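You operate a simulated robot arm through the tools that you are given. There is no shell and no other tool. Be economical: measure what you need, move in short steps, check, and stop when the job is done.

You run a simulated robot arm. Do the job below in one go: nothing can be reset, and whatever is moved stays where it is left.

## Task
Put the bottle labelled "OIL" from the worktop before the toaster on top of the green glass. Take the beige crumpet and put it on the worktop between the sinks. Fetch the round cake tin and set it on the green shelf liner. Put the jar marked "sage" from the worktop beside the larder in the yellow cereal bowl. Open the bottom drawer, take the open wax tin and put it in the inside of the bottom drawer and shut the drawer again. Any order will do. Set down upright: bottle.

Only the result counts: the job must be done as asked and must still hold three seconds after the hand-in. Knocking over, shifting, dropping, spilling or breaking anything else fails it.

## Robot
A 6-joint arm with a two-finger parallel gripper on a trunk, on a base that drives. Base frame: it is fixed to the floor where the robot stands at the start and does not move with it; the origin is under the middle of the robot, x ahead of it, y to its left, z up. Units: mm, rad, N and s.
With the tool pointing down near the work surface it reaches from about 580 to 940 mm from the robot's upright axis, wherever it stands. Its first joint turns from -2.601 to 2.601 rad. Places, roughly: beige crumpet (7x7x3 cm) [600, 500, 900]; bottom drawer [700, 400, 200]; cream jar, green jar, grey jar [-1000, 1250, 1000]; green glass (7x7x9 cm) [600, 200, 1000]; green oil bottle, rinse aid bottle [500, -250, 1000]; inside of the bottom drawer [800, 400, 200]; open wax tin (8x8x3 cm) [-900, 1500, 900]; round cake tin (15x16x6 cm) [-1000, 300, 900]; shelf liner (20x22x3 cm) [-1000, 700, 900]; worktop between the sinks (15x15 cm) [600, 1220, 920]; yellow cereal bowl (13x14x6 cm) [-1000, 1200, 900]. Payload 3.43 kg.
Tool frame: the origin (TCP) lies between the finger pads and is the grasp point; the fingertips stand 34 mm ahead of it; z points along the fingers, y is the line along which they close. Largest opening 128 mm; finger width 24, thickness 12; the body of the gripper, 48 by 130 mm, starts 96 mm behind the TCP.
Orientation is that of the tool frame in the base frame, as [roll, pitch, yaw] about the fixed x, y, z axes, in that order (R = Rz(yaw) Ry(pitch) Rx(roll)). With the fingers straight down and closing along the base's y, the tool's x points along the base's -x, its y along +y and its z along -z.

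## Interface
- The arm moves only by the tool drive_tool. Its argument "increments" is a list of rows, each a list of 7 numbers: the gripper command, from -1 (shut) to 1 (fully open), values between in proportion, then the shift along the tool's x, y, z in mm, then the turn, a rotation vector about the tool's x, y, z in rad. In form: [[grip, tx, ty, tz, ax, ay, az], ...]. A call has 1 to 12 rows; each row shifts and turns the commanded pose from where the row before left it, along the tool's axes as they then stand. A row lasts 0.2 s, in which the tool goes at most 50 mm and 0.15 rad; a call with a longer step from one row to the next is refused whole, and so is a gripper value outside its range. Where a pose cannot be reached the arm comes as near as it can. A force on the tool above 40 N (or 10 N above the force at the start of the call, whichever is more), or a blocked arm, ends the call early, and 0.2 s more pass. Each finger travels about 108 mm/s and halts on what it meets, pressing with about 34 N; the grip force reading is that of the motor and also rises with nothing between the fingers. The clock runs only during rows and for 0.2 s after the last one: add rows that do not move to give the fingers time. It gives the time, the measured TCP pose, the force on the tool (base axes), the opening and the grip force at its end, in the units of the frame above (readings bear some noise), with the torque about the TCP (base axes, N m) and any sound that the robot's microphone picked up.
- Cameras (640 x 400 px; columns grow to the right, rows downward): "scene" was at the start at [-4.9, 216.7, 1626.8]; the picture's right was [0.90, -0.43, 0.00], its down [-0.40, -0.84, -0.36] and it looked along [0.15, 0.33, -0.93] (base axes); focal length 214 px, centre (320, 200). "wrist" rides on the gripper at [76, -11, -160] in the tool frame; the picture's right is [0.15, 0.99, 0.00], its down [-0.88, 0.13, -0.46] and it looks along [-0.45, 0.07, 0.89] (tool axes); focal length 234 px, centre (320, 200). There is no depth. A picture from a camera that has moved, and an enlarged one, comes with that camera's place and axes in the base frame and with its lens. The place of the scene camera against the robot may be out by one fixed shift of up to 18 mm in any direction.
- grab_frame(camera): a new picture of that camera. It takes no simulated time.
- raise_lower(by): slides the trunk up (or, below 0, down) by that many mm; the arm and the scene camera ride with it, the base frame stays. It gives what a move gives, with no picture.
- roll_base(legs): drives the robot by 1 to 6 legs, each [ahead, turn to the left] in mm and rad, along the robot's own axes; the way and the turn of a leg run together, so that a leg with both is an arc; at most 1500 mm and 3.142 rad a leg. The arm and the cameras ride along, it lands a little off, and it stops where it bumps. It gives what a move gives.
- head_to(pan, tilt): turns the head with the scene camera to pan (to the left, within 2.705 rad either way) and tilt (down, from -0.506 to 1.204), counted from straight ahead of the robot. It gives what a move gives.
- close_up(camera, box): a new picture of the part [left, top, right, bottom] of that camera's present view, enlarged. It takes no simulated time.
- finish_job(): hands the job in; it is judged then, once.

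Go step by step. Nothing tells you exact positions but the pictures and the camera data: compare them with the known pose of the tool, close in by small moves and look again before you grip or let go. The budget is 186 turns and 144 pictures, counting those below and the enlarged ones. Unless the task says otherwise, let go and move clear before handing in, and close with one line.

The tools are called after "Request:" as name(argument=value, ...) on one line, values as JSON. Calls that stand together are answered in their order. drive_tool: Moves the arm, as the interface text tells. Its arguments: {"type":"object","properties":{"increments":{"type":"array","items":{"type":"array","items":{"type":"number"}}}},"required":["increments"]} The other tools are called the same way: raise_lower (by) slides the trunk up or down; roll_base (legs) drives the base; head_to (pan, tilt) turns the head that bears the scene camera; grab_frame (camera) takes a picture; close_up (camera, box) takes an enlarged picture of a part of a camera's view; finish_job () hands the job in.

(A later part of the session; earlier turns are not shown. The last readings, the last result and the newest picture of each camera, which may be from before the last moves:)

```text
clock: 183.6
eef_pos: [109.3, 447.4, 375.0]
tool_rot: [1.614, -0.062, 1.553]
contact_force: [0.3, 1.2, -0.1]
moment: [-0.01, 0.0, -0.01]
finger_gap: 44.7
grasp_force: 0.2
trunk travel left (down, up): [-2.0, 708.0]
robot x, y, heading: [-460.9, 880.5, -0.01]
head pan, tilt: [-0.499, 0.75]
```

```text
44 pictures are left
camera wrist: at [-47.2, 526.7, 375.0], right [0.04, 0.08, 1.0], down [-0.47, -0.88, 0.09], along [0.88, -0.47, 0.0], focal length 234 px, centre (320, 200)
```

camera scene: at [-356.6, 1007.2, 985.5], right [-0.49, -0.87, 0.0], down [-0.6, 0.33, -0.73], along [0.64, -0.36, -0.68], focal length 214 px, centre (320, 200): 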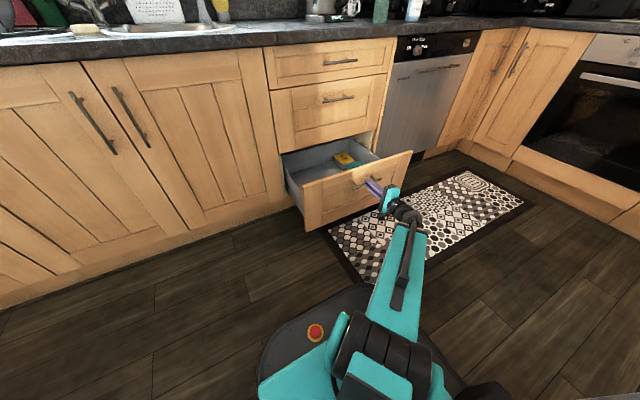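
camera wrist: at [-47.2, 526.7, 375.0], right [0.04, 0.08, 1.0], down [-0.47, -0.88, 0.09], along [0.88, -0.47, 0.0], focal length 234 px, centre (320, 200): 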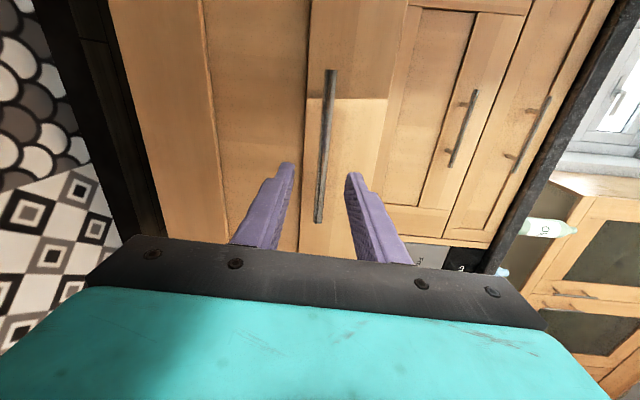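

The drawer's left (+y) part is free; two boxes sit at the right. Raise the trunk, turn the tool down again, and then fetch the wax tin.

Request:
raise_lower(by=400)

Request:
drive_tool(increments=[[-0.3, 0, 0, 0, 0.143, 0, 0], [-0.3, 0, 0, 0, 0.143, 0, 0], [-0.3, 0, 0, 0, 0.143, 0, 0], [-0.3, 0, 0, 0, 0.143, 0, 0], [-0.3, 0, 0, 0, 0.143, 0, 0], [-0.3, 0, 0, 0, 0.143, 0, 0], [-0.3, 0, 0, 0, 0.143, 0, 0], [-0.3, 0, 0, 0, 0.143, 0, 0], [-0.3, 0, 0, 0, 0.143, 0, 0], [-0.3, 0, 0, 0, 0.143, 0, 0], [-0.3, 0, 0, 0, 0.1, 0, 0], [-0.3, 0, 0, 0, 0, 0, 0]])

Request:
raise_lower(by=305)

```text
clock: 187.4
eef_pos: [111.2, 447.4, 774.4]
tool_rot: [1.613, -0.064, 1.554]
contact_force: [-0.6, 0.6, -1.1]
moment: [-0.01, 0.01, -0.01]
finger_gap: 44.5
grasp_force: 0.1
trunk travel left (down, up): [-402.0, 308.0]
robot x, y, heading: [-463.7, 882.6, -0.006]
head pan, tilt: [-0.499, 0.75]
```

```text
clock: 190.0
eef_pos: [111.4, 447.9, 773.1]
tool_rot: [-3.138, -0.064, 1.551]
contact_force: [-0.3, -0.5, -0.3]
moment: [-0.01, 0.02, -0.04]
finger_gap: 44.8
grasp_force: 0.0
trunk travel left (down, up): [-402.0, 308.0]
robot x, y, heading: [-462.4, 875.7, -0.007]
head pan, tilt: [-0.499, 0.75]
```

```text
clock: 193.0
eef_pos: [111.4, 446.9, 1079.8]
tool_rot: [-3.14, -0.066, 1.552]
contact_force: [0.2, 0.1, 0.7]
moment: [-0.01, -0.02, -0.03]
finger_gap: 44.9
grasp_force: 0.0
trunk travel left (down, up): [-707.0, 3.0]
robot x, y, heading: [-464.0, 882.9, -0.008]
head pan, tilt: [-0.499, 0.75]
```

Straighten the tool, tuck the arm in a bit and drive round to the wax tin.

Request:
drive_tool(increments=[[0.2, 22, -25, 0, 0, -0.066, 0], [0.2, 22, -25, 0, 0, 0, 0], [0.2, 22, -25, 0, 0, 0, 0], [0.4, 0, 0, 0, 0, 0, 0]])

Request:
roll_base(legs=[[200, 0], [0, 1.571], [220, 0]])

Request:
head_to(pan=0.6, tilt=0.6)

Request:
grab_frame(camera="scene")

```text
clock: 194.0
eef_pos: [36.6, 516.9, 1081.7]
tool_rot: [-3.138, 0.001, 1.552]
contact_force: [0.1, 0.5, 0.3]
moment: [0.02, -0.01, 0.03]
finger_gap: 89.8
grasp_force: 0.1
trunk travel left (down, up): [-707.0, 3.0]
robot x, y, heading: [-463.6, 881.8, -0.011]
head pan, tilt: [-0.499, 0.75]
```

```text
clock: 202.5
eef_pos: [81.4, 1610.3, 1080.8]
tool_rot: [-3.141, 0.003, -3.132]
contact_force: [-0.2, -0.2, -0.1]
moment: [0.03, 0.09, -0.04]
finger_gap: 89.7
grasp_force: 0.2
trunk travel left (down, up): [-707.0, 3.0]
robot x, y, heading: [-307.8, 1102.0, 1.582]
head pan, tilt: [-0.499, 0.75]
```

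```text
clock: 203.8
eef_pos: [80.7, 1609.1, 1081.5]
tool_rot: [-3.141, 0.002, -3.133]
contact_force: [0.9, 0.5, -1.0]
moment: [0.05, 0.05, -0.04]
finger_gap: 89.4
grasp_force: 0.1
trunk travel left (down, up): [-707.0, 3.0]
robot x, y, heading: [-308.4, 1098.8, 1.583]
head pan, tilt: [0.6, 0.6]
```

```text
43 pictures are left
camera scene: at [-509.9, 1121.2, 1703.4], right [0.82, 0.57, 0.0], down [0.32, -0.46, -0.83], along [-0.47, 0.68, -0.56], focal length 214 px, centre (320, 200)
```

scene: 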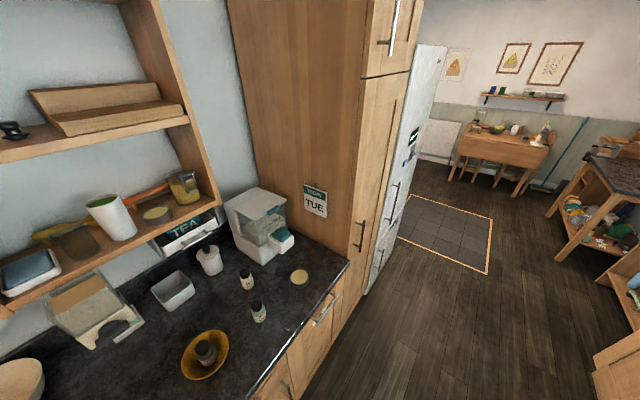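

Wax tin at about (-903,1533). Turn to face the rear counter.

Request:
roll_base(legs=[[0, 1.56]])

Request:
grab_frame(camera="wrist")

```text
clock: 209.6
eef_pos: [-825.8, 1477.5, 1082.6]
tool_rot: [-3.139, -0.001, -1.546]
contact_force: [-0.8, 0.0, -0.2]
moment: [-0.01, -0.04, 0.04]
finger_gap: 89.6
grasp_force: 0.0
trunk travel left (down, up): [-707.0, 3.0]
robot x, y, heading: [-308.1, 1053.6, -3.127]
head pan, tilt: [0.6, 0.6]
```

```text
42 pictures are left
camera wrist: at [-812.9, 1401.7, 1241.2], right [-0.98, -0.17, 0.0], down [-0.16, 0.88, 0.46], along [-0.08, 0.45, -0.89], focal length 234 px, centre (320, 200)
```

wrist: 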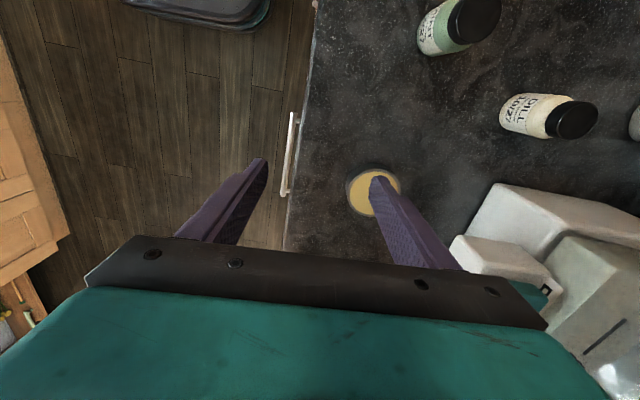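

Move above the wax tin (-910,1525) and check.

Request:
drive_tool(increments=[[0.75, -16, 28, 10, 0, 0, 0], [0.75, -16, 28, 15, 0, 0, 0], [0.75, -16, 28, 15, 0, 0, 0], [0.75, 0, 0, 0, 0, 0, 0]])

Request:
grab_frame(camera="wrist")

```text
clock: 210.6
eef_pos: [-910.7, 1524.0, 1042.4]
tool_rot: [-3.14, 0.002, -1.543]
contact_force: [-0.1, -0.9, -0.6]
moment: [0.0, 0.01, 0.02]
finger_gap: 111.8
grasp_force: 0.1
trunk travel left (down, up): [-707.0, 3.0]
robot x, y, heading: [-306.4, 1052.0, -3.126]
head pan, tilt: [0.6, 0.6]
```

```text
41 pictures are left
camera wrist: at [-898.5, 1447.7, 1201.3], right [-0.98, -0.17, 0.0], down [-0.16, 0.88, 0.46], along [-0.08, 0.45, -0.89], focal length 234 px, centre (320, 200)
```

wrist: 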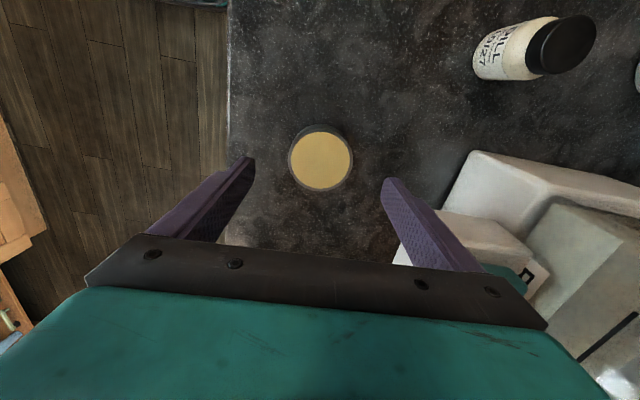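

Centred within a few mm. Descend.

Request:
drive_tool(increments=[[0.75, -5, 2, 40, 0, 0, 0], [0.75, 0, 0, 40, 0, 0, 0], [0.75, 0, 0, 0, 0, 0, 0]])

Request:
grab_frame(camera="wrist")

```text
clock: 211.4
eef_pos: [-912.2, 1528.1, 961.1]
tool_rot: [-3.139, 0.002, -1.542]
contact_force: [0.3, 0.7, 0.6]
moment: [0.01, -0.03, 0.01]
finger_gap: 111.9
grasp_force: 0.0
trunk travel left (down, up): [-707.0, 3.0]
robot x, y, heading: [-307.2, 1052.5, -3.126]
head pan, tilt: [0.6, 0.6]
```

```text
40 pictures are left
camera wrist: at [-898.6, 1452.5, 1120.7], right [-0.98, -0.17, 0.0], down [-0.16, 0.88, 0.46], along [-0.08, 0.45, -0.89], focal length 234 px, centre (320, 200)
```

wrist: 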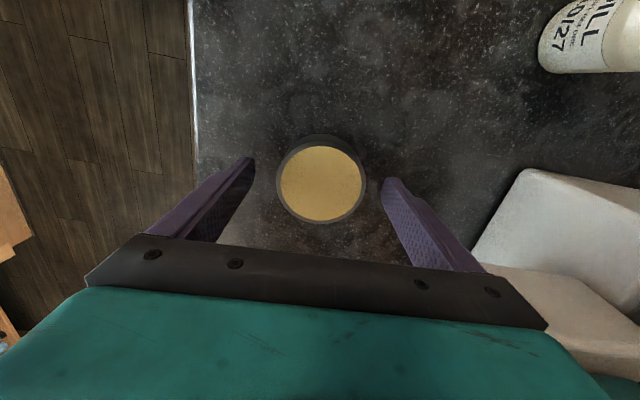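

Perfectly centred. Down 14 mm, close and lift slightly.

Request:
drive_tool(increments=[[0.75, 0, 0, 10, 0, 0, 0], [0.75, 0, 0, 4, 0, 0, 0], [0.3, 0, 0, 0, 0, 0, 0], [0, 0, 0, 0, 0, 0, 0], [0, 0, 0, 0, 0, 0, 0], [0, 0, 0, 0, 0, 0, 0]])

Request:
drive_tool(increments=[[0, 0, 0, -10, 0, 0, 0], [0, 0, 0, -30, 0, 0, 0], [0, 0, 0, -40, 0, 0, 0], [0, 0, 0, 0, 0, 0, 0]])

Request:
grab_frame(camera="wrist")

```text
clock: 212.8
eef_pos: [-913.3, 1527.6, 948.3]
tool_rot: [-3.14, 0.003, -1.543]
contact_force: [1.5, 0.5, 0.2]
moment: [-0.03, 0.01, 0.0]
finger_gap: 74.0
grasp_force: 33.6
trunk travel left (down, up): [-707.0, 3.0]
robot x, y, heading: [-306.4, 1052.7, -3.119]
head pan, tilt: [0.6, 0.6]
```

```text
clock: 213.8
eef_pos: [-914.7, 1528.7, 1024.6]
tool_rot: [-3.138, -0.001, -1.544]
contact_force: [-0.6, 0.0, -2.7]
moment: [0.0, 0.01, -0.02]
finger_gap: 74.1
grasp_force: 33.7
trunk travel left (down, up): [-707.0, 3.0]
robot x, y, heading: [-304.9, 1053.7, -3.123]
head pan, tilt: [0.6, 0.6]
```

```text
39 pictures are left
camera wrist: at [-901.8, 1452.2, 1184.7], right [-0.98, -0.17, 0.0], down [-0.16, 0.88, 0.46], along [-0.08, 0.45, -0.89], focal length 234 px, centre (320, 200)
```

wrist: 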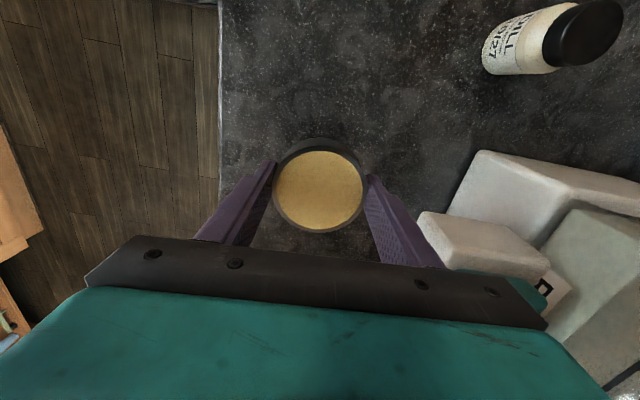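

Wax tin held. Lift, tuck, and drive back toward the open drawer.

Request:
drive_tool(increments=[[0, 22, -28, -15, 0, 0, 0], [0, 22, -28, -15, 0, 0, 0], [0, 22, -28, -15, 0, 0, 0], [0, 22, -28, -15, 0, 0, 0]])

Request:
roll_base(legs=[[0, -1.56], [-150, 0], [0, -1.56]])

Request:
head_to(pan=-0.5, tilt=1.0)

Request:
grab_frame(camera="scene")

```text
clock: 214.8
eef_pos: [-800.2, 1442.0, 1086.7]
tool_rot: [-3.139, 0.001, -1.543]
contact_force: [0.3, -0.3, -1.9]
moment: [-0.04, 0.03, 0.01]
finger_gap: 74.3
grasp_force: 33.7
trunk travel left (down, up): [-707.0, 3.0]
robot x, y, heading: [-309.5, 1048.6, -3.121]
head pan, tilt: [0.6, 0.6]
```

```text
clock: 226.6
eef_pos: [214.8, 543.4, 1087.2]
tool_rot: [-3.14, 0.002, 1.668]
contact_force: [-0.5, 0.5, -3.2]
moment: [-0.04, 0.0, 0.01]
finger_gap: 74.0
grasp_force: 33.9
trunk travel left (down, up): [-707.0, 3.0]
robot x, y, heading: [-300.5, 817.3, 0.092]
head pan, tilt: [0.6, 0.6]
```

```text
clock: 227.9
eef_pos: [214.7, 544.5, 1087.2]
tool_rot: [-3.139, 0.002, 1.67]
contact_force: [-0.8, 0.7, -2.6]
moment: [0.03, -0.03, 0.02]
finger_gap: 72.9
grasp_force: 33.7
trunk travel left (down, up): [-707.0, 3.0]
robot x, y, heading: [-297.9, 818.7, 0.088]
head pan, tilt: [-0.499, 1.0]
```

```text
38 pictures are left
camera scene: at [-277.3, 953.0, 1671.4], right [-0.4, -0.92, 0.0], down [-0.77, 0.34, -0.54], along [0.5, -0.22, -0.84], focal length 214 px, centre (320, 200)
```

scene: 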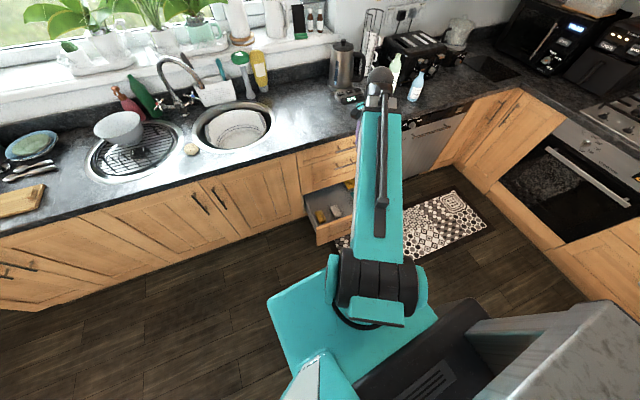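

Align the tool, move above the drawer opening, and lower partway.

Request:
drive_tool(increments=[[0, 0, 0, 0, 0, 0, 0.098], [0, 5, 45, 0, 0, 0, 0], [0, 5, 45, 0, 0, 0, 0], [0, 5, 45, 0, 0, 0, 0], [0, 0, 0, 0, 0, 0, 0]])

Request:
raise_lower(by=-380)

Request:
grab_frame(camera="wrist")

Request:
grab_frame(camera="scene")

```text
clock: 229.1
eef_pos: [347.9, 559.5, 1088.1]
tool_rot: [-3.14, 0.002, 1.572]
contact_force: [0.2, -0.4, -2.6]
moment: [0.0, -0.04, 0.02]
finger_gap: 72.8
grasp_force: 34.2
trunk travel left (down, up): [-707.0, 3.0]
robot x, y, heading: [-295.9, 816.3, 0.083]
head pan, tilt: [-0.499, 1.0]
```

```text
clock: 232.8
eef_pos: [348.7, 559.1, 707.6]
tool_rot: [-3.14, 0.002, 1.57]
contact_force: [-0.2, -0.3, -2.7]
moment: [0.03, 0.02, 0.02]
finger_gap: 72.9
grasp_force: 34.3
trunk travel left (down, up): [-327.0, 383.0]
robot x, y, heading: [-299.9, 820.8, 0.089]
head pan, tilt: [-0.499, 1.0]
```

```text
37 pictures are left
camera wrist: at [338.0, 635.4, 867.6], right [0.99, 0.15, 0.0], down [0.13, -0.88, 0.46], along [0.06, -0.45, -0.89], focal length 234 px, centre (320, 200)
```

wrist: 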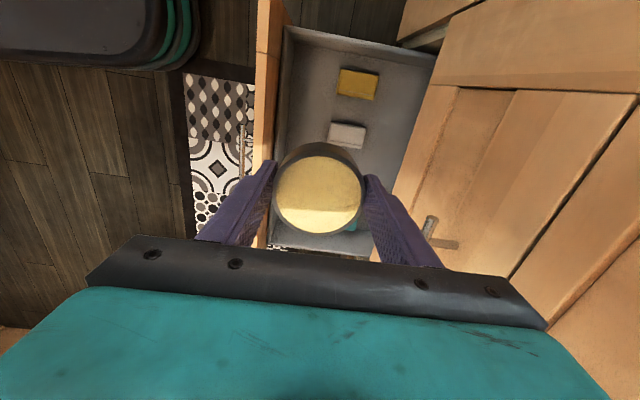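

```text
36 pictures are left
camera scene: at [-277.3, 952.7, 1291.4], right [-0.4, -0.92, 0.0], down [-0.77, 0.34, -0.54], along [0.5, -0.22, -0.84], focal length 214 px, centre (320, 200)
```

scene: 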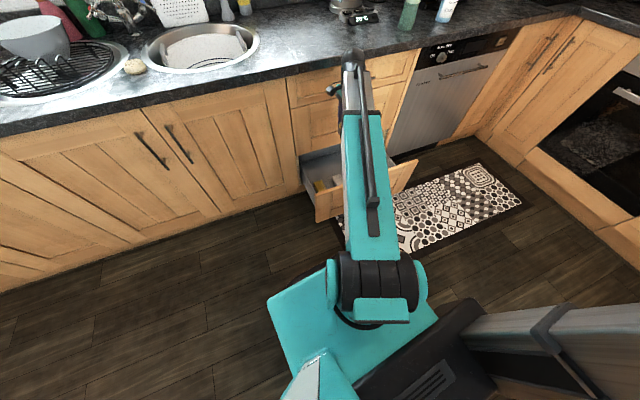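

I need a clearer view of the items in the drawer.

Request:
close_up(camera="scene", box=[280, 130, 440, 230])

Request:
close_up(camera="wrist", box=[230, 10, 470, 160])

```text
4.00 times, centred on (360, 180) of scene
camera zoom: at [-277.3, 952.7, 1291.4], right [-0.4, -0.92, 0.0], down [-0.77, 0.34, -0.54], along [0.5, -0.22, -0.84], focal length 858 px, centre (160, 280)
```

zoom: 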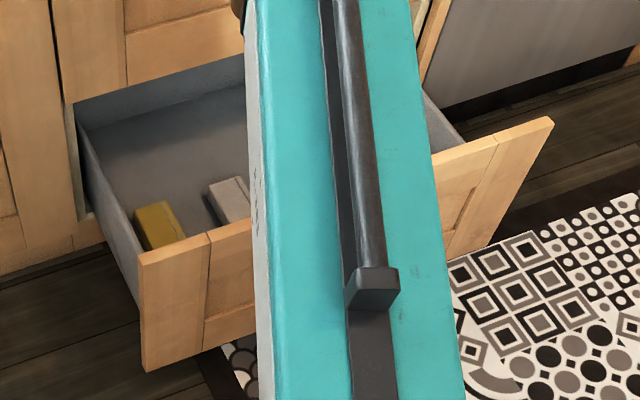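

```text
2.67 times, centred on (350, 85) of wrist
camera zoom: at [338.0, 635.4, 867.6], right [0.99, 0.15, 0.0], down [0.13, -0.88, 0.46], along [0.06, -0.45, -0.89], focal length 624 px, centre (240, 507)
```

zoom: 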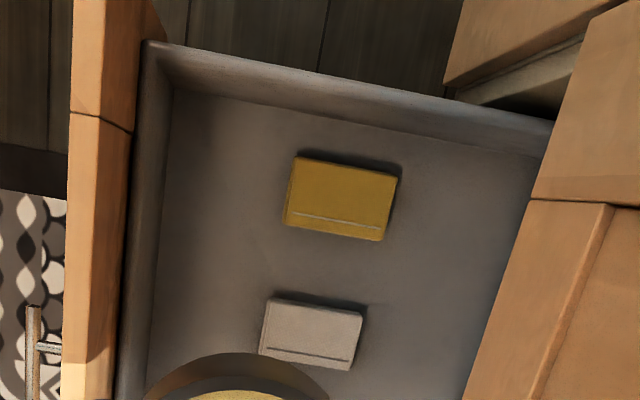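

There are sponges at y 481–669 and boxes at the far right; free floor is near (357,412). Move there and look.

Request:
drive_tool(increments=[[0, -37, 2, 0, 0, 0, 0], [0, -37, 2, 0, 0, 0, 0], [0, -37, 2, 0, 0, 0, 0], [0, -37, 1, 0, 0, 0, 0], [0, 0, 0, 0, 0, 0, 0]])

Request:
raise_lower(by=-100)

Request:
grab_frame(camera="wrist")

Request:
head_to(pan=-0.75, tilt=0.8)

Request:
grab_frame(camera="scene")

```text
clock: 233.9
eef_pos: [355.3, 410.0, 708.1]
tool_rot: [-3.138, -0.001, 1.571]
contact_force: [-0.4, -0.7, -2.8]
moment: [0.03, -0.02, -0.03]
finger_gap: 73.1
grasp_force: 34.4
trunk travel left (down, up): [-327.0, 383.0]
robot x, y, heading: [-299.3, 817.2, 0.089]
head pan, tilt: [-0.499, 1.0]
```

```text
clock: 235.3
eef_pos: [356.3, 410.3, 608.0]
tool_rot: [-3.14, 0.002, 1.57]
contact_force: [-0.4, 0.0, -2.2]
moment: [0.0, 0.0, 0.0]
finger_gap: 72.8
grasp_force: 34.3
trunk travel left (down, up): [-227.0, 483.0]
robot x, y, heading: [-296.5, 818.9, 0.091]
head pan, tilt: [-0.499, 1.0]
```

```text
33 pictures are left
camera wrist: at [345.0, 486.4, 767.6], right [0.99, 0.15, 0.0], down [0.13, -0.88, 0.46], along [0.06, -0.45, -0.89], focal length 234 px, centre (320, 200)
```

wrist: 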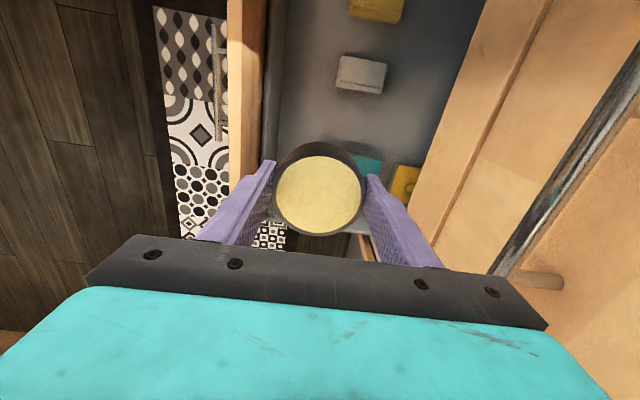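

```text
clock: 236.1
eef_pos: [354.8, 410.5, 608.1]
tool_rot: [-3.139, 0.002, 1.572]
contact_force: [0.9, -0.8, -3.0]
moment: [0.02, -0.04, 0.0]
finger_gap: 73.0
grasp_force: 33.8
trunk travel left (down, up): [-227.0, 483.0]
robot x, y, heading: [-298.9, 818.8, 0.089]
head pan, tilt: [-0.75, 0.799]
```

```text
32 pictures are left
camera scene: at [-277.5, 930.9, 1206.5], right [-0.61, -0.79, 0.0], down [-0.57, 0.44, -0.7], along [0.55, -0.43, -0.72], focal length 214 px, centre (320, 200)
```

scene: 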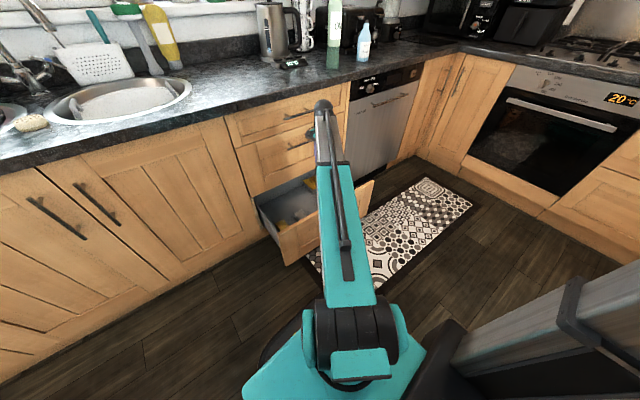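

The spot below is clear floor. Shift 8 mm deeper and lower into the drawer.

Request:
drive_tool(increments=[[0, 0, 8, 0, 0, 0, 0], [0, 0, 0, 0, 0, 0, 0]])

Request:
raise_lower(by=-225)

Request:
grab_frame(camera="wrist")

```text
clock: 236.7
eef_pos: [364.2, 409.7, 607.4]
tool_rot: [-3.14, 0.001, 1.571]
contact_force: [-0.3, 0.1, -2.3]
moment: [0.02, 0.01, -0.05]
finger_gap: 72.7
grasp_force: 33.7
trunk travel left (down, up): [-227.0, 483.0]
robot x, y, heading: [-297.6, 817.6, 0.089]
head pan, tilt: [-0.75, 0.799]
```

```text
clock: 239.0
eef_pos: [362.6, 410.7, 382.7]
tool_rot: [-3.141, 0.003, 1.57]
contact_force: [-0.5, -0.1, -2.6]
moment: [0.03, 0.02, -0.02]
finger_gap: 72.8
grasp_force: 33.9
trunk travel left (down, up): [-2.0, 708.0]
robot x, y, heading: [-300.5, 817.9, 0.093]
head pan, tilt: [-0.75, 0.799]
```

```text
31 pictures are left
camera wrist: at [352.5, 486.3, 542.6], right [0.99, 0.15, 0.0], down [0.13, -0.88, 0.46], along [0.06, -0.45, -0.89], focal length 234 px, centre (320, 200)
```

wrist: 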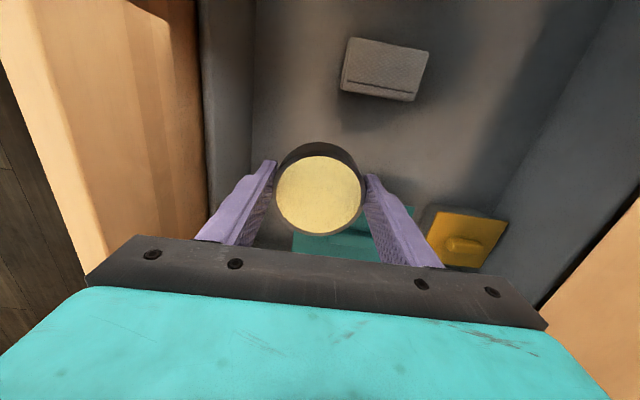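

Teal box edge is ~12 mm from the tin's footprint, so I shift +10 mm in y to centre the gap, then descend.

Request:
drive_tool(increments=[[0, 10, 0, 10, 0, 0, 0], [0, 0, 0, 35, 0, 0, 0], [0, 0, 0, 35, 0, 0, 0], [0, 0, 0, 25, 0, 0, 0], [0, 0, 0, 0, 0, 0, 0]])

Request:
grab_frame(camera="wrist")

```text
clock: 240.2
eef_pos: [362.0, 419.8, 276.8]
tool_rot: [-3.141, -0.001, 1.57]
contact_force: [0.2, -0.4, -2.8]
moment: [0.08, -0.01, 0.01]
finger_gap: 73.0
grasp_force: 34.4
trunk travel left (down, up): [-2.0, 708.0]
robot x, y, heading: [-298.6, 818.7, 0.088]
head pan, tilt: [-0.75, 0.799]
```

```text
30 pictures are left
camera wrist: at [351.6, 495.2, 437.0], right [0.99, 0.15, 0.0], down [0.13, -0.88, 0.46], along [0.06, -0.45, -0.89], focal length 234 px, centre (320, 200)
```

wrist: 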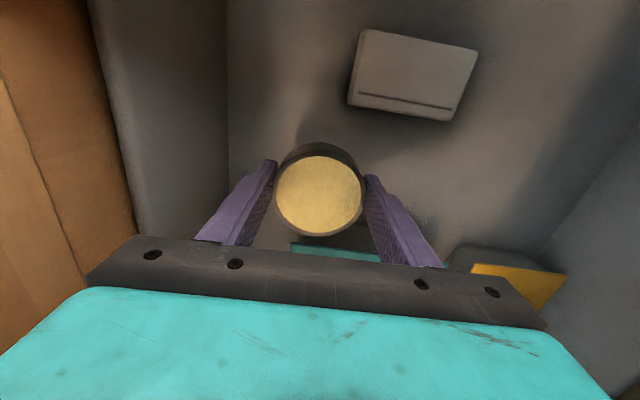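

Gaps look fine. Continue down carefully to contact.

Request:
drive_tool(increments=[[0, 0, 0, 12, 0, 0, 0], [0, 0, 0, 5, 0, 0, 0], [0, 0, 0, 4, 0, 0, 0], [0, 0, 0, 3, 0, 0, 0], [0, 0, 0, 3, 0, 0, 0], [0, 0, 0, 0, 0, 0, 0]])

```text
clock: 241.6
eef_pos: [363.2, 420.9, 251.7]
tool_rot: [-3.139, 0.002, 1.571]
contact_force: [0.1, -0.3, -3.3]
moment: [0.02, -0.03, -0.01]
finger_gap: 73.0
grasp_force: 34.2
trunk travel left (down, up): [-2.0, 708.0]
robot x, y, heading: [-295.9, 819.6, 0.084]
head pan, tilt: [-0.75, 0.799]
```

Request:
drive_tool(increments=[[0, 0, 0, 3, 0, 0, 0], [0, 0, 0, 3, 0, 0, 0], [0, 0, 0, 2, 0, 0, 0], [0, 0, 0, 2, 0, 0, 0], [0, 0, 0, 0, 0, 0, 0]])

Request:
grab_frame(camera="wrist")

```text
clock: 242.8
eef_pos: [363.9, 420.8, 240.5]
tool_rot: [-3.14, 0.003, 1.571]
contact_force: [-0.2, -0.3, -3.1]
moment: [0.02, -0.01, 0.02]
finger_gap: 73.2
grasp_force: 33.9
trunk travel left (down, up): [-2.0, 708.0]
robot x, y, heading: [-297.5, 818.6, 0.087]
head pan, tilt: [-0.75, 0.799]
```

```text
29 pictures are left
camera wrist: at [352.6, 496.9, 400.6], right [0.99, 0.15, 0.0], down [0.13, -0.88, 0.46], along [0.06, -0.45, -0.89], focal length 234 px, centre (320, 200)
```

wrist: 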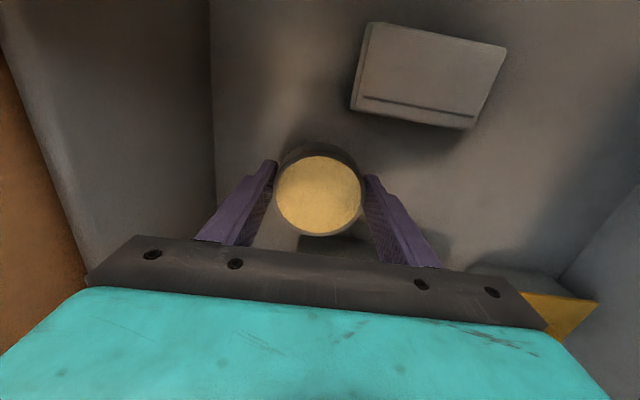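

Request:
drive_tool(increments=[[0, 0, 0, 2, 0, 0, 0], [0, 0, 0, 2, 0, 0, 0], [0, 0, 0, 2, 0, 0, 0], [0, 0, 0, 2, 0, 0, 0], [0, 0, 0, 0, 0, 0, 0]])

Request:
drive_tool(increments=[[0, 0, 0, 2, 0, 0, 0], [0, 0, 0, 2, 0, 0, 0], [0, 0, 0, 2, 0, 0, 0], [0, 0, 0, 0, 0, 0, 0]])

```text
clock: 244.0
eef_pos: [362.1, 419.9, 232.7]
tool_rot: [-3.14, 0.0, 1.569]
contact_force: [-0.3, -0.2, -2.2]
moment: [0.03, -0.02, 0.01]
finger_gap: 73.1
grasp_force: 34.2
trunk travel left (down, up): [-2.0, 708.0]
robot x, y, heading: [-296.6, 817.4, 0.084]
head pan, tilt: [-0.75, 0.799]
```

```text
clock: 245.0
eef_pos: [363.4, 419.3, 226.0]
tool_rot: [-3.142, 0.001, 1.572]
contact_force: [-0.6, 0.4, -2.8]
moment: [0.03, 0.01, 0.01]
finger_gap: 73.2
grasp_force: 33.9
trunk travel left (down, up): [-2.0, 708.0]
robot x, y, heading: [-295.4, 815.4, 0.087]
head pan, tilt: [-0.75, 0.799]
```

Request:
drive_tool(increments=[[0, 0, 0, 2, 0, 0, 0], [0, 0, 0, 2, 0, 0, 0], [0, 0, 0, 2, 0, 0, 0], [0, 0, 0, 2, 0, 0, 0], [0, 0, 0, 0, 0, 0, 0]])

Request:
drive_tool(increments=[[0, 0, 0, 2, 0, 0, 0], [0, 0, 0, 2, 0, 0, 0], [0, 0, 0, 2, 0, 0, 0], [0, 0, 0, 0, 0, 0, 0]])

Request:
grab_frame(camera="wrist")

```text
clock: 246.2
eef_pos: [363.1, 419.4, 222.0]
tool_rot: [-3.141, 0.002, 1.57]
contact_force: [-0.1, -0.4, -3.2]
moment: [0.02, -0.01, 0.0]
finger_gap: 73.2
grasp_force: 34.3
trunk travel left (down, up): [-2.0, 708.0]
robot x, y, heading: [-300.6, 818.0, 0.084]
head pan, tilt: [-0.75, 0.799]
```

```text
clock: 247.2
eef_pos: [363.1, 417.4, 221.4]
tool_rot: [3.135, 0.007, 1.569]
contact_force: [-0.3, 0.2, -2.5]
moment: [0.01, -0.03, -0.03]
finger_gap: 73.0
grasp_force: 33.6
trunk travel left (down, up): [-2.0, 708.0]
robot x, y, heading: [-293.9, 817.2, 0.086]
head pan, tilt: [-0.75, 0.799]
```

```text
28 pictures are left
camera wrist: at [351.1, 495.6, 380.7], right [0.99, 0.15, 0.01], down [0.13, -0.88, 0.46], along [0.07, -0.46, -0.89], focal length 234 px, centre (320, 200)
```

wrist: 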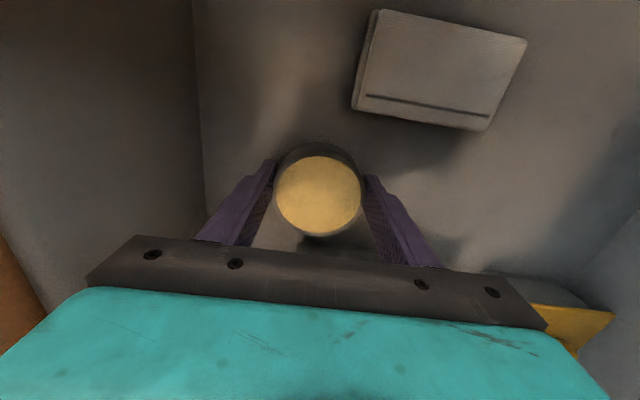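

The arm stopped sinking at 221 without tool contact; check whether the forearm meets the drawer front.

Request:
close_up(camera="scene", box=[230, 120, 400, 280])

```text
2.50 times, centred on (315, 200) of scene
camera zoom: at [-281.5, 933.0, 981.7], right [-0.62, -0.79, 0.0], down [-0.56, 0.44, -0.7], along [0.55, -0.43, -0.71], focal length 536 px, centre (332, 200)
```

zoom: 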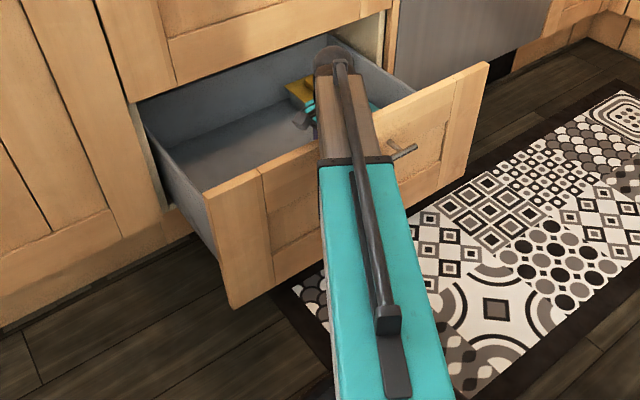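

Floor triangulates to z≈175, so only ~6 mm remain; the forearm seems to touch the drawer front. I'll lift, go 28 mm deeper (forearm clears more there), and lower again.

Request:
drive_tool(increments=[[0, 0, 0, -15, 0, 0, 0], [0, 0, 0, -15, 0, 0, 0], [0, 0, 14, 0, 0, 0, 0], [0, 0, 14, 0, 0, 0, 0], [0, 0, 0, 8, 0, 0, 0], [0, 0, 0, 8, 0, 0, 0], [0, 0, 0, 3, 0, 0, 0], [0, 0, 0, 3, 0, 0, 0], [0, 0, 0, 0, 0, 0, 0]])

Request:
drive_tool(increments=[[0, 0, 0, 2, 0, 0, 0], [0, 0, 0, 2, 0, 0, 0], [0, 0, 0, 0, 0, 0, 0]])

```text
clock: 249.2
eef_pos: [390.3, 419.9, 219.2]
tool_rot: [-3.139, 0.002, 1.571]
contact_force: [0.3, -0.4, -2.9]
moment: [0.0, 0.02, -0.02]
finger_gap: 73.2
grasp_force: 33.8
trunk travel left (down, up): [-2.0, 708.0]
robot x, y, heading: [-298.3, 818.6, 0.087]
head pan, tilt: [-0.75, 0.799]
```

```text
clock: 250.0
eef_pos: [392.0, 420.3, 218.6]
tool_rot: [3.141, 0.003, 1.571]
contact_force: [0.6, -0.1, -2.4]
moment: [0.03, 0.0, -0.01]
finger_gap: 72.8
grasp_force: 34.4
trunk travel left (down, up): [-2.0, 708.0]
robot x, y, heading: [-297.4, 818.1, 0.088]
head pan, tilt: [-0.75, 0.799]
```

About 3 mm above the floor; release and lift out.

Request:
drive_tool(increments=[[0.25, 0, 0, 0, 0, 0, 0], [0.4, 0, 0, 0, 0, 0, 0], [0.4, 0, 0, 0, 0, 0, 0], [0.4, 0, 0, -20, 0, 0, 0], [0.4, 0, 0, -40, 0, 0, 0], [0.4, 0, 0, -40, 0, 0, 0]])

Request:
grab_frame(camera="wrist")

Request:
raise_lower(by=300)

Request:
grab_frame(camera="wrist")

```text
clock: 251.4
eef_pos: [389.3, 419.2, 317.7]
tool_rot: [-3.138, 0.002, 1.572]
contact_force: [0.6, -0.8, -1.0]
moment: [0.02, 0.0, 0.0]
finger_gap: 89.6
grasp_force: 0.2
trunk travel left (down, up): [-2.0, 708.0]
robot x, y, heading: [-294.7, 818.7, 0.087]
head pan, tilt: [-0.75, 0.799]
```

```text
26 pictures are left
camera wrist: at [379.3, 496.1, 477.5], right [0.99, 0.15, 0.0], down [0.13, -0.88, 0.46], along [0.06, -0.45, -0.89], focal length 234 px, centre (320, 200)
```

wrist: 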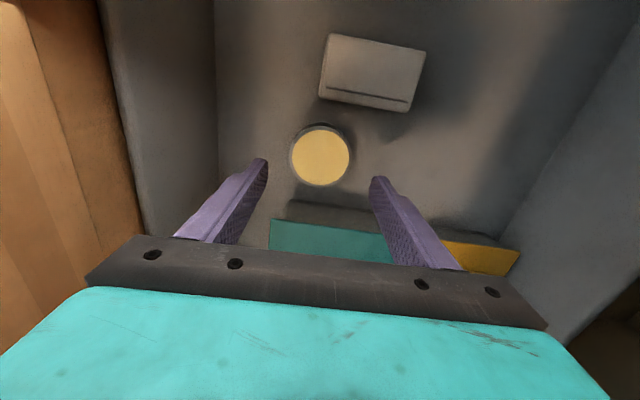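

```text
clock: 254.4
eef_pos: [390.7, 419.1, 617.0]
tool_rot: [-3.139, 0.002, 1.57]
contact_force: [-0.1, 0.7, -0.3]
moment: [0.01, -0.02, 0.02]
finger_gap: 89.7
grasp_force: 0.1
trunk travel left (down, up): [-302.0, 408.0]
robot x, y, heading: [-299.0, 818.8, 0.093]
head pan, tilt: [-0.75, 0.799]
```

```text
25 pictures are left
camera wrist: at [379.2, 496.1, 777.8], right [0.99, 0.15, 0.0], down [0.13, -0.88, 0.46], along [0.06, -0.45, -0.89], focal length 234 px, centre (320, 200)
```

wrist: 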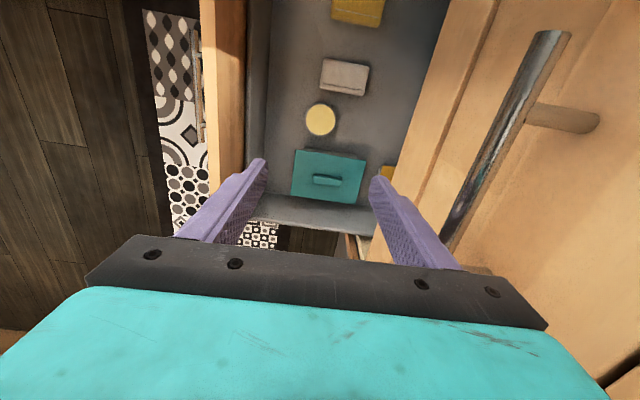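

The wax tin sits flat on the drawer floor. Now withdraw, back the base off and turn the tool horizontal to push the drawer shut.

Request:
drive_tool(increments=[[0, 0, -45, 0, 0, 0, 0], [-0.5, 0, -45, 0, 0, 0, 0], [-1, 0, -45, 0, 0, 0, 0], [-1, 0, -40, 0, 0, 0, 0], [-1, 0, 0, 0, 0, 0, 0]])

Request:
roll_base(legs=[[-150, 0], [0, -0.09]])

Request:
drive_tool(increments=[[-1, -5, 20, 0, 0, 0, 0], [-1, -5, 20, 0, 0, 0, 0], [-1, 0, 15, 0, 0, 0, 0], [-1, 0, 0, 0, 0, 0, 0]])

```text
clock: 255.6
eef_pos: [212.8, 421.6, 617.9]
tool_rot: [3.141, 0.002, 1.572]
contact_force: [-0.2, 0.0, 0.6]
moment: [0.02, -0.02, 0.0]
finger_gap: 0.2
grasp_force: 32.9
trunk travel left (down, up): [-302.0, 408.0]
robot x, y, heading: [-294.3, 818.3, 0.087]
head pan, tilt: [-0.75, 0.799]
```

```text
clock: 257.7
eef_pos: [26.6, 360.3, 617.8]
tool_rot: [-3.14, 0.003, 1.476]
contact_force: [0.1, 0.3, 0.4]
moment: [0.0, 0.04, -0.02]
finger_gap: 0.0
grasp_force: 33.2
trunk travel left (down, up): [-302.0, 408.0]
robot x, y, heading: [-446.7, 799.7, 0.003]
head pan, tilt: [-0.75, 0.799]
```

```text
clock: 258.7
eef_pos: [80.8, 345.3, 616.8]
tool_rot: [-3.14, 0.002, 1.477]
contact_force: [0.2, -0.3, 0.6]
moment: [0.0, 0.01, 0.01]
finger_gap: 0.0
grasp_force: 33.3
trunk travel left (down, up): [-302.0, 408.0]
robot x, y, heading: [-447.1, 804.2, 0.005]
head pan, tilt: [-0.75, 0.799]
```

Request:
drive_tool(increments=[[-1, 0, 0, 0, 0, 0, -0.094], [-1, 0, 0, 0, -0.143, 0, 0], [-1, 0, 0, 0, -0.143, 0, 0], [-1, 0, 0, 0, -0.143, 0, 0], [-1, 0, 0, 0, -0.143, 0, 0], [-1, 0, 0, 0, -0.143, 0, 0], [-1, 0, 0, 0, -0.143, 0, 0], [-1, 0, 0, 0, -0.143, 0, 0], [-1, 0, 0, 0, -0.143, 0, 0], [-1, 0, 0, 0, -0.143, 0, 0], [-1, 0, 0, 0, -0.143, 0, 0], [-1, 0, 0, 0, -0.14, 0, 0]])

Request:
grab_frame(camera="scene")

```text
clock: 261.3
eef_pos: [78.6, 346.3, 618.3]
tool_rot: [1.573, 0.002, 1.571]
contact_force: [-0.3, -0.1, 0.4]
moment: [0.0, 0.01, 0.0]
finger_gap: 0.0
grasp_force: 32.9
trunk travel left (down, up): [-302.0, 408.0]
robot x, y, heading: [-447.4, 802.9, 0.003]
head pan, tilt: [-0.75, 0.799]
```

```text
24 pictures are left
camera scene: at [-415.9, 913.4, 1281.5], right [-0.68, -0.73, 0.0], down [-0.52, 0.49, -0.7], along [0.51, -0.47, -0.72], focal length 214 px, centre (320, 200)
```

scene: 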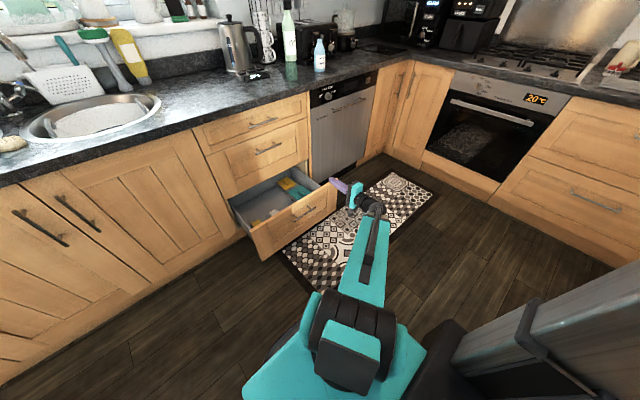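

Lower to z≈420 and push by driving forward.

Request:
raise_lower(by=-197)

Request:
drive_tool(increments=[[-1, 20, 0, 0, 0, 0, 0], [-1, 20, 0, 0, 0, 0, 0], [-1, 0, 0, 0, 0, 0, 0]])

Request:
roll_base(legs=[[150, 0]])

Request:
grab_frame(camera="scene")

```text
clock: 263.4
eef_pos: [80.3, 346.7, 421.5]
tool_rot: [1.574, 0.001, 1.572]
contact_force: [-0.8, 0.4, -0.3]
moment: [0.02, -0.02, -0.02]
finger_gap: 0.1
grasp_force: 33.2
trunk travel left (down, up): [-105.0, 605.0]
robot x, y, heading: [-445.4, 800.4, 0.005]
head pan, tilt: [-0.75, 0.799]
```

```text
clock: 264.2
eef_pos: [80.7, 382.0, 418.7]
tool_rot: [1.573, 0.002, 1.573]
contact_force: [-0.5, -0.4, 0.1]
moment: [0.02, 0.02, 0.05]
finger_gap: 0.1
grasp_force: 33.3
out of reach, approached as far as the arm can: row 2
trunk travel left (down, up): [-105.0, 605.0]
robot x, y, heading: [-447.1, 805.1, -0.0]
head pan, tilt: [-0.75, 0.799]
```

```text
clock: 265.7
eef_pos: [232.3, 382.4, 419.1]
tool_rot: [1.573, 0.002, 1.572]
contact_force: [0.5, 1.0, 1.0]
moment: [0.0, 0.04, -0.01]
finger_gap: 0.0
grasp_force: 32.8
trunk travel left (down, up): [-105.0, 605.0]
robot x, y, heading: [-294.1, 802.8, -0.002]
head pan, tilt: [-0.75, 0.799]
```

```text
23 pictures are left
camera scene: at [-264.0, 913.5, 1084.5], right [-0.68, -0.73, 0.0], down [-0.52, 0.49, -0.7], along [0.51, -0.48, -0.72], focal length 214 px, centre (320, 200)
```

scene: 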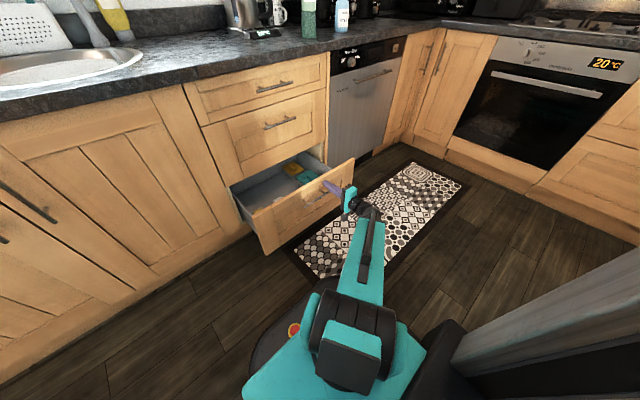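

The drawer is being pushed. Continue.

Request:
roll_base(legs=[[150, 0]])

Request:
roll_base(legs=[[60, 0]])

Request:
drive_tool(increments=[[-1, 0, 0, 5, 0, 0, 0], [-1, 0, 0, 5, 0, 0, 0], [-1, 0, 0, 0, 0, 0, 0]])

Request:
grab_frame(camera="scene")

```text
clock: 267.2
eef_pos: [384.8, 380.8, 418.2]
tool_rot: [1.572, 0.002, 1.572]
contact_force: [-0.2, 0.0, 0.8]
moment: [-0.01, -0.02, -0.02]
finger_gap: 0.0
grasp_force: 33.0
trunk travel left (down, up): [-105.0, 605.0]
robot x, y, heading: [-142.6, 799.8, 0.0]
head pan, tilt: [-0.75, 0.799]
```

```text
clock: 268.2
eef_pos: [444.2, 381.6, 419.0]
tool_rot: [1.572, 0.002, 1.571]
contact_force: [-0.4, 0.3, -0.8]
moment: [0.02, 0.0, -0.01]
finger_gap: 0.0
grasp_force: 33.1
trunk travel left (down, up): [-105.0, 605.0]
robot x, y, heading: [-81.0, 800.9, -0.003]
head pan, tilt: [-0.75, 0.799]
```

```text
clock: 269.0
eef_pos: [455.6, 381.2, 419.2]
tool_rot: [1.572, 0.004, 1.573]
contact_force: [-0.8, 0.7, 0.0]
moment: [0.02, 0.01, 0.03]
finger_gap: 0.0
grasp_force: 32.6
trunk travel left (down, up): [-105.0, 605.0]
robot x, y, heading: [-85.8, 801.9, -0.002]
head pan, tilt: [-0.75, 0.799]
```

```text
22 pictures are left
camera scene: at [-51.3, 913.6, 1084.5], right [-0.68, -0.73, 0.0], down [-0.52, 0.49, -0.7], along [0.51, -0.48, -0.72], focal length 214 px, centre (320, 200)
```

scene: 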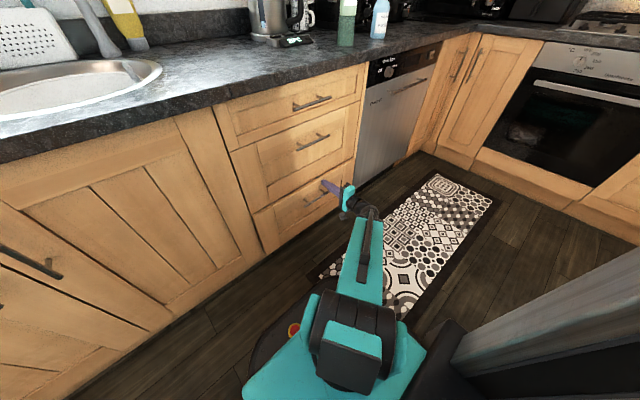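

Nearly closed. Push with small arm steps until there's resistance.

Request:
drive_tool(increments=[[-1, 0, 0, 4, 0, 0, 0], [-1, 0, 0, 4, 0, 0, 0], [-1, 0, 0, 4, 0, 0, 0], [-1, 0, 0, 3, 0, 0, 0], [-1, 0, 0, 3, 0, 0, 0], [-1, 0, 0, 3, 0, 0, 0], [-1, 0, 0, 3, 0, 0, 0], [-1, 0, 0, 0, 0, 0, 0]])

Request:
close_up(camera="scene", box=[220, 80, 380, 260])

```text
clock: 270.4
eef_pos: [473.3, 382.5, 418.6]
tool_rot: [1.574, 0.0, 1.57]
contact_force: [-7.0, 1.9, 0.7]
moment: [0.01, -0.06, -0.06]
finger_gap: 0.0
grasp_force: 32.8
trunk travel left (down, up): [-105.0, 605.0]
robot x, y, heading: [-83.3, 804.0, 0.001]
head pan, tilt: [-0.75, 0.799]
stopped in row 7: the force on the tool passed its limit at 49 N (the readings are from after the stop); the commanded pose is now the measured one
```

```text
2.22 times, centred on (300, 170) of scene
camera zoom: at [-51.7, 913.7, 1084.6], right [-0.68, -0.73, 0.0], down [-0.52, 0.49, -0.7], along [0.51, -0.48, -0.72], focal length 477 px, centre (364, 267)
```

zoom: 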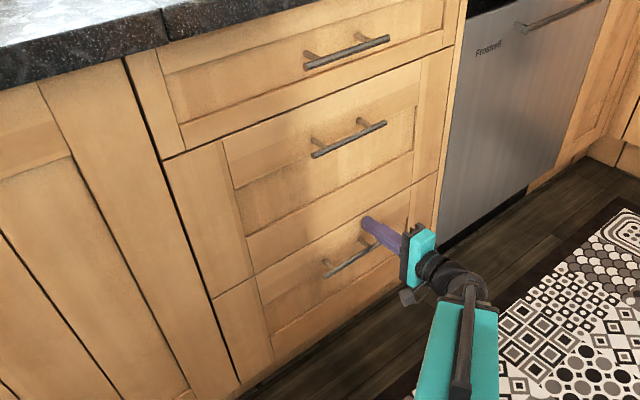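

The drawer is shut flush. Back away and do a final check around.

Request:
roll_base(legs=[[-200, 0]])

Request:
raise_lower(by=400)

Request:
head_to(pan=-0.2, tilt=0.6)

Request:
grab_frame(camera="scene")

Request:
head_to(pan=2.6, tilt=0.5)

Request:
grab_frame(camera="scene")

```text
clock: 272.2
eef_pos: [272.8, 379.0, 418.6]
tool_rot: [1.575, 0.001, 1.567]
contact_force: [0.6, -0.3, -0.4]
moment: [0.01, 0.03, 0.02]
finger_gap: 0.3
grasp_force: 32.9
trunk travel left (down, up): [-105.0, 605.0]
robot x, y, heading: [-282.3, 803.9, -0.001]
head pan, tilt: [-0.75, 0.799]
```

```text
clock: 276.0
eef_pos: [272.6, 379.6, 817.8]
tool_rot: [1.576, -0.001, 1.565]
contact_force: [0.1, 0.6, 0.3]
moment: [0.0, -0.02, -0.02]
finger_gap: 0.0
grasp_force: 32.4
trunk travel left (down, up): [-505.0, 205.0]
robot x, y, heading: [-278.1, 799.1, -0.003]
head pan, tilt: [-0.75, 0.799]
```

```text
clock: 277.0
eef_pos: [273.0, 378.7, 818.2]
tool_rot: [1.575, -0.001, 1.566]
contact_force: [-0.9, 0.3, -0.1]
moment: [0.0, 0.01, -0.02]
finger_gap: 0.0
grasp_force: 32.9
trunk travel left (down, up): [-505.0, 205.0]
robot x, y, heading: [-278.8, 802.4, 0.002]
head pan, tilt: [-0.201, 0.6]
```

```text
20 pictures are left
camera scene: at [-221.5, 950.7, 1501.4], right [-0.2, -0.98, 0.0], down [-0.55, 0.12, -0.82], along [0.81, -0.17, -0.57], focal length 214 px, centre (320, 200)
```

scene: 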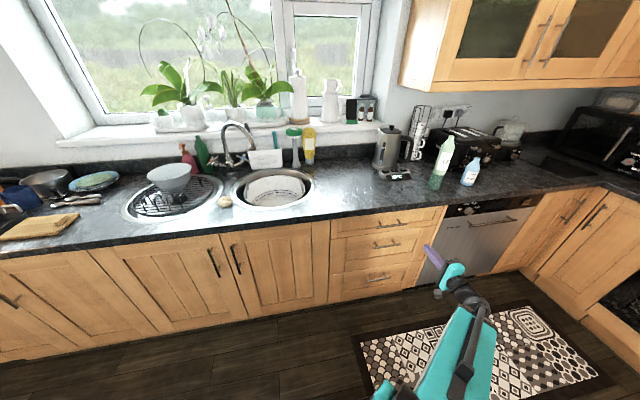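

```text
clock: 279.4
eef_pos: [273.5, 380.0, 818.3]
tool_rot: [1.575, 0.0, 1.565]
contact_force: [0.2, 1.2, -0.8]
moment: [-0.01, -0.01, 0.0]
finger_gap: 0.0
grasp_force: 32.9
trunk travel left (down, up): [-505.0, 205.0]
robot x, y, heading: [-282.2, 801.4, -0.004]
head pan, tilt: [2.601, 0.499]
```

```text
19 pictures are left
camera scene: at [-385.8, 1015.9, 1510.5], right [0.52, 0.85, 0.0], down [0.41, -0.25, -0.88], along [-0.75, 0.46, -0.48], focal length 214 px, centre (320, 200)
```

scene: 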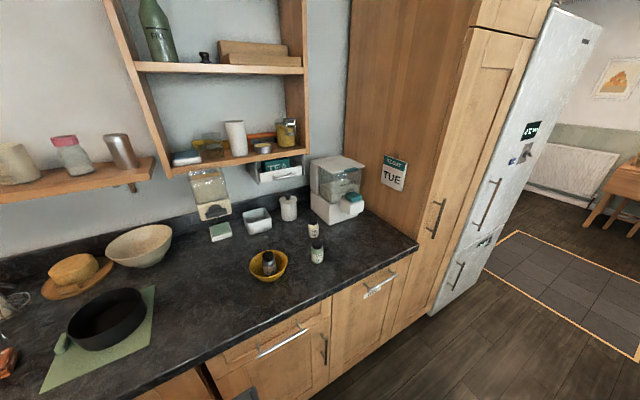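

Everything looks in place. The crumpet, however, sits right at the edge of the stated 15×15 cm area; a dry spot nearer its centre is (658,1208), so I'll nudge it there. First, tool down and up.

Request:
raise_lower(by=203)

Request:
drive_tool(increments=[[-1, 0, 0, 0, 0.143, 0, 0], [-1, 0, 0, 0, 0.143, 0, 0], [-1, 0, 0, 0, 0.143, 0, 0], [-1, 0, 0, 0, 0.143, 0, 0], [-1, 0, 0, 0, 0.143, 0, 0], [-1, 0, 0, 0, 0.143, 0, 0], [-1, 0, 0, 0, 0.143, 0, 0], [-1, 0, 0, 0, 0.143, 0, 0], [-1, 0, 0, 0, 0.143, 0, 0], [-1, 0, 0, 0, 0.143, 0, 0], [-1, 0, 0, 0, 0.138, 0, 0], [-1, 0, 0, 0, 0, 0, 0]])

Request:
drive_tool(increments=[[0, 0, 0, -40, 0, 0, 0], [0, 0, 0, -40, 0, 0, 0], [0, 0, 0, -40, 0, 0, 0], [0, 35, 32, 0, 0, 0, 0], [0, 35, 32, 0, 0, 0, 0], [0, 45, 15, 0, 0, 0, 0], [0, 45, 10, 0, 0, 0, 0], [0, 45, 10, 0, 0, 0, 0], [0, 45, 5, 0, 0, 0, 0], [0, 45, 5, 0, 0, 0, 0], [0, 45, 0, 0, 0, 0, 0], [0, 0, 0, 0, 0, 0, 0]])

```text
clock: 281.6
eef_pos: [273.6, 379.6, 1021.2]
tool_rot: [1.574, 0.001, 1.565]
contact_force: [-0.2, 0.3, 0.4]
moment: [-0.03, 0.02, -0.03]
finger_gap: 0.0
grasp_force: 33.2
trunk travel left (down, up): [-708.0, 2.0]
robot x, y, heading: [-279.8, 803.8, 0.001]
head pan, tilt: [2.601, 0.499]
```

```text
clock: 284.2
eef_pos: [275.1, 374.6, 1020.1]
tool_rot: [-3.137, 0.002, 1.565]
contact_force: [0.4, 1.3, 0.0]
moment: [0.02, 0.0, 0.02]
finger_gap: 0.0
grasp_force: 33.1
out of reach, approached as far as the arm can: row 2
trunk travel left (down, up): [-708.0, 2.0]
robot x, y, heading: [-278.3, 801.5, -0.007]
head pan, tilt: [2.601, 0.499]
```

```text
clock: 286.8
eef_pos: [382.5, 715.4, 1138.2]
tool_rot: [-3.14, -0.001, 1.566]
contact_force: [-0.1, -0.2, 0.5]
moment: [-0.03, 0.03, -0.01]
finger_gap: 64.0
grasp_force: 0.0
trunk travel left (down, up): [-708.0, 2.0]
robot x, y, heading: [-281.3, 801.8, -0.004]
head pan, tilt: [2.601, 0.499]
```

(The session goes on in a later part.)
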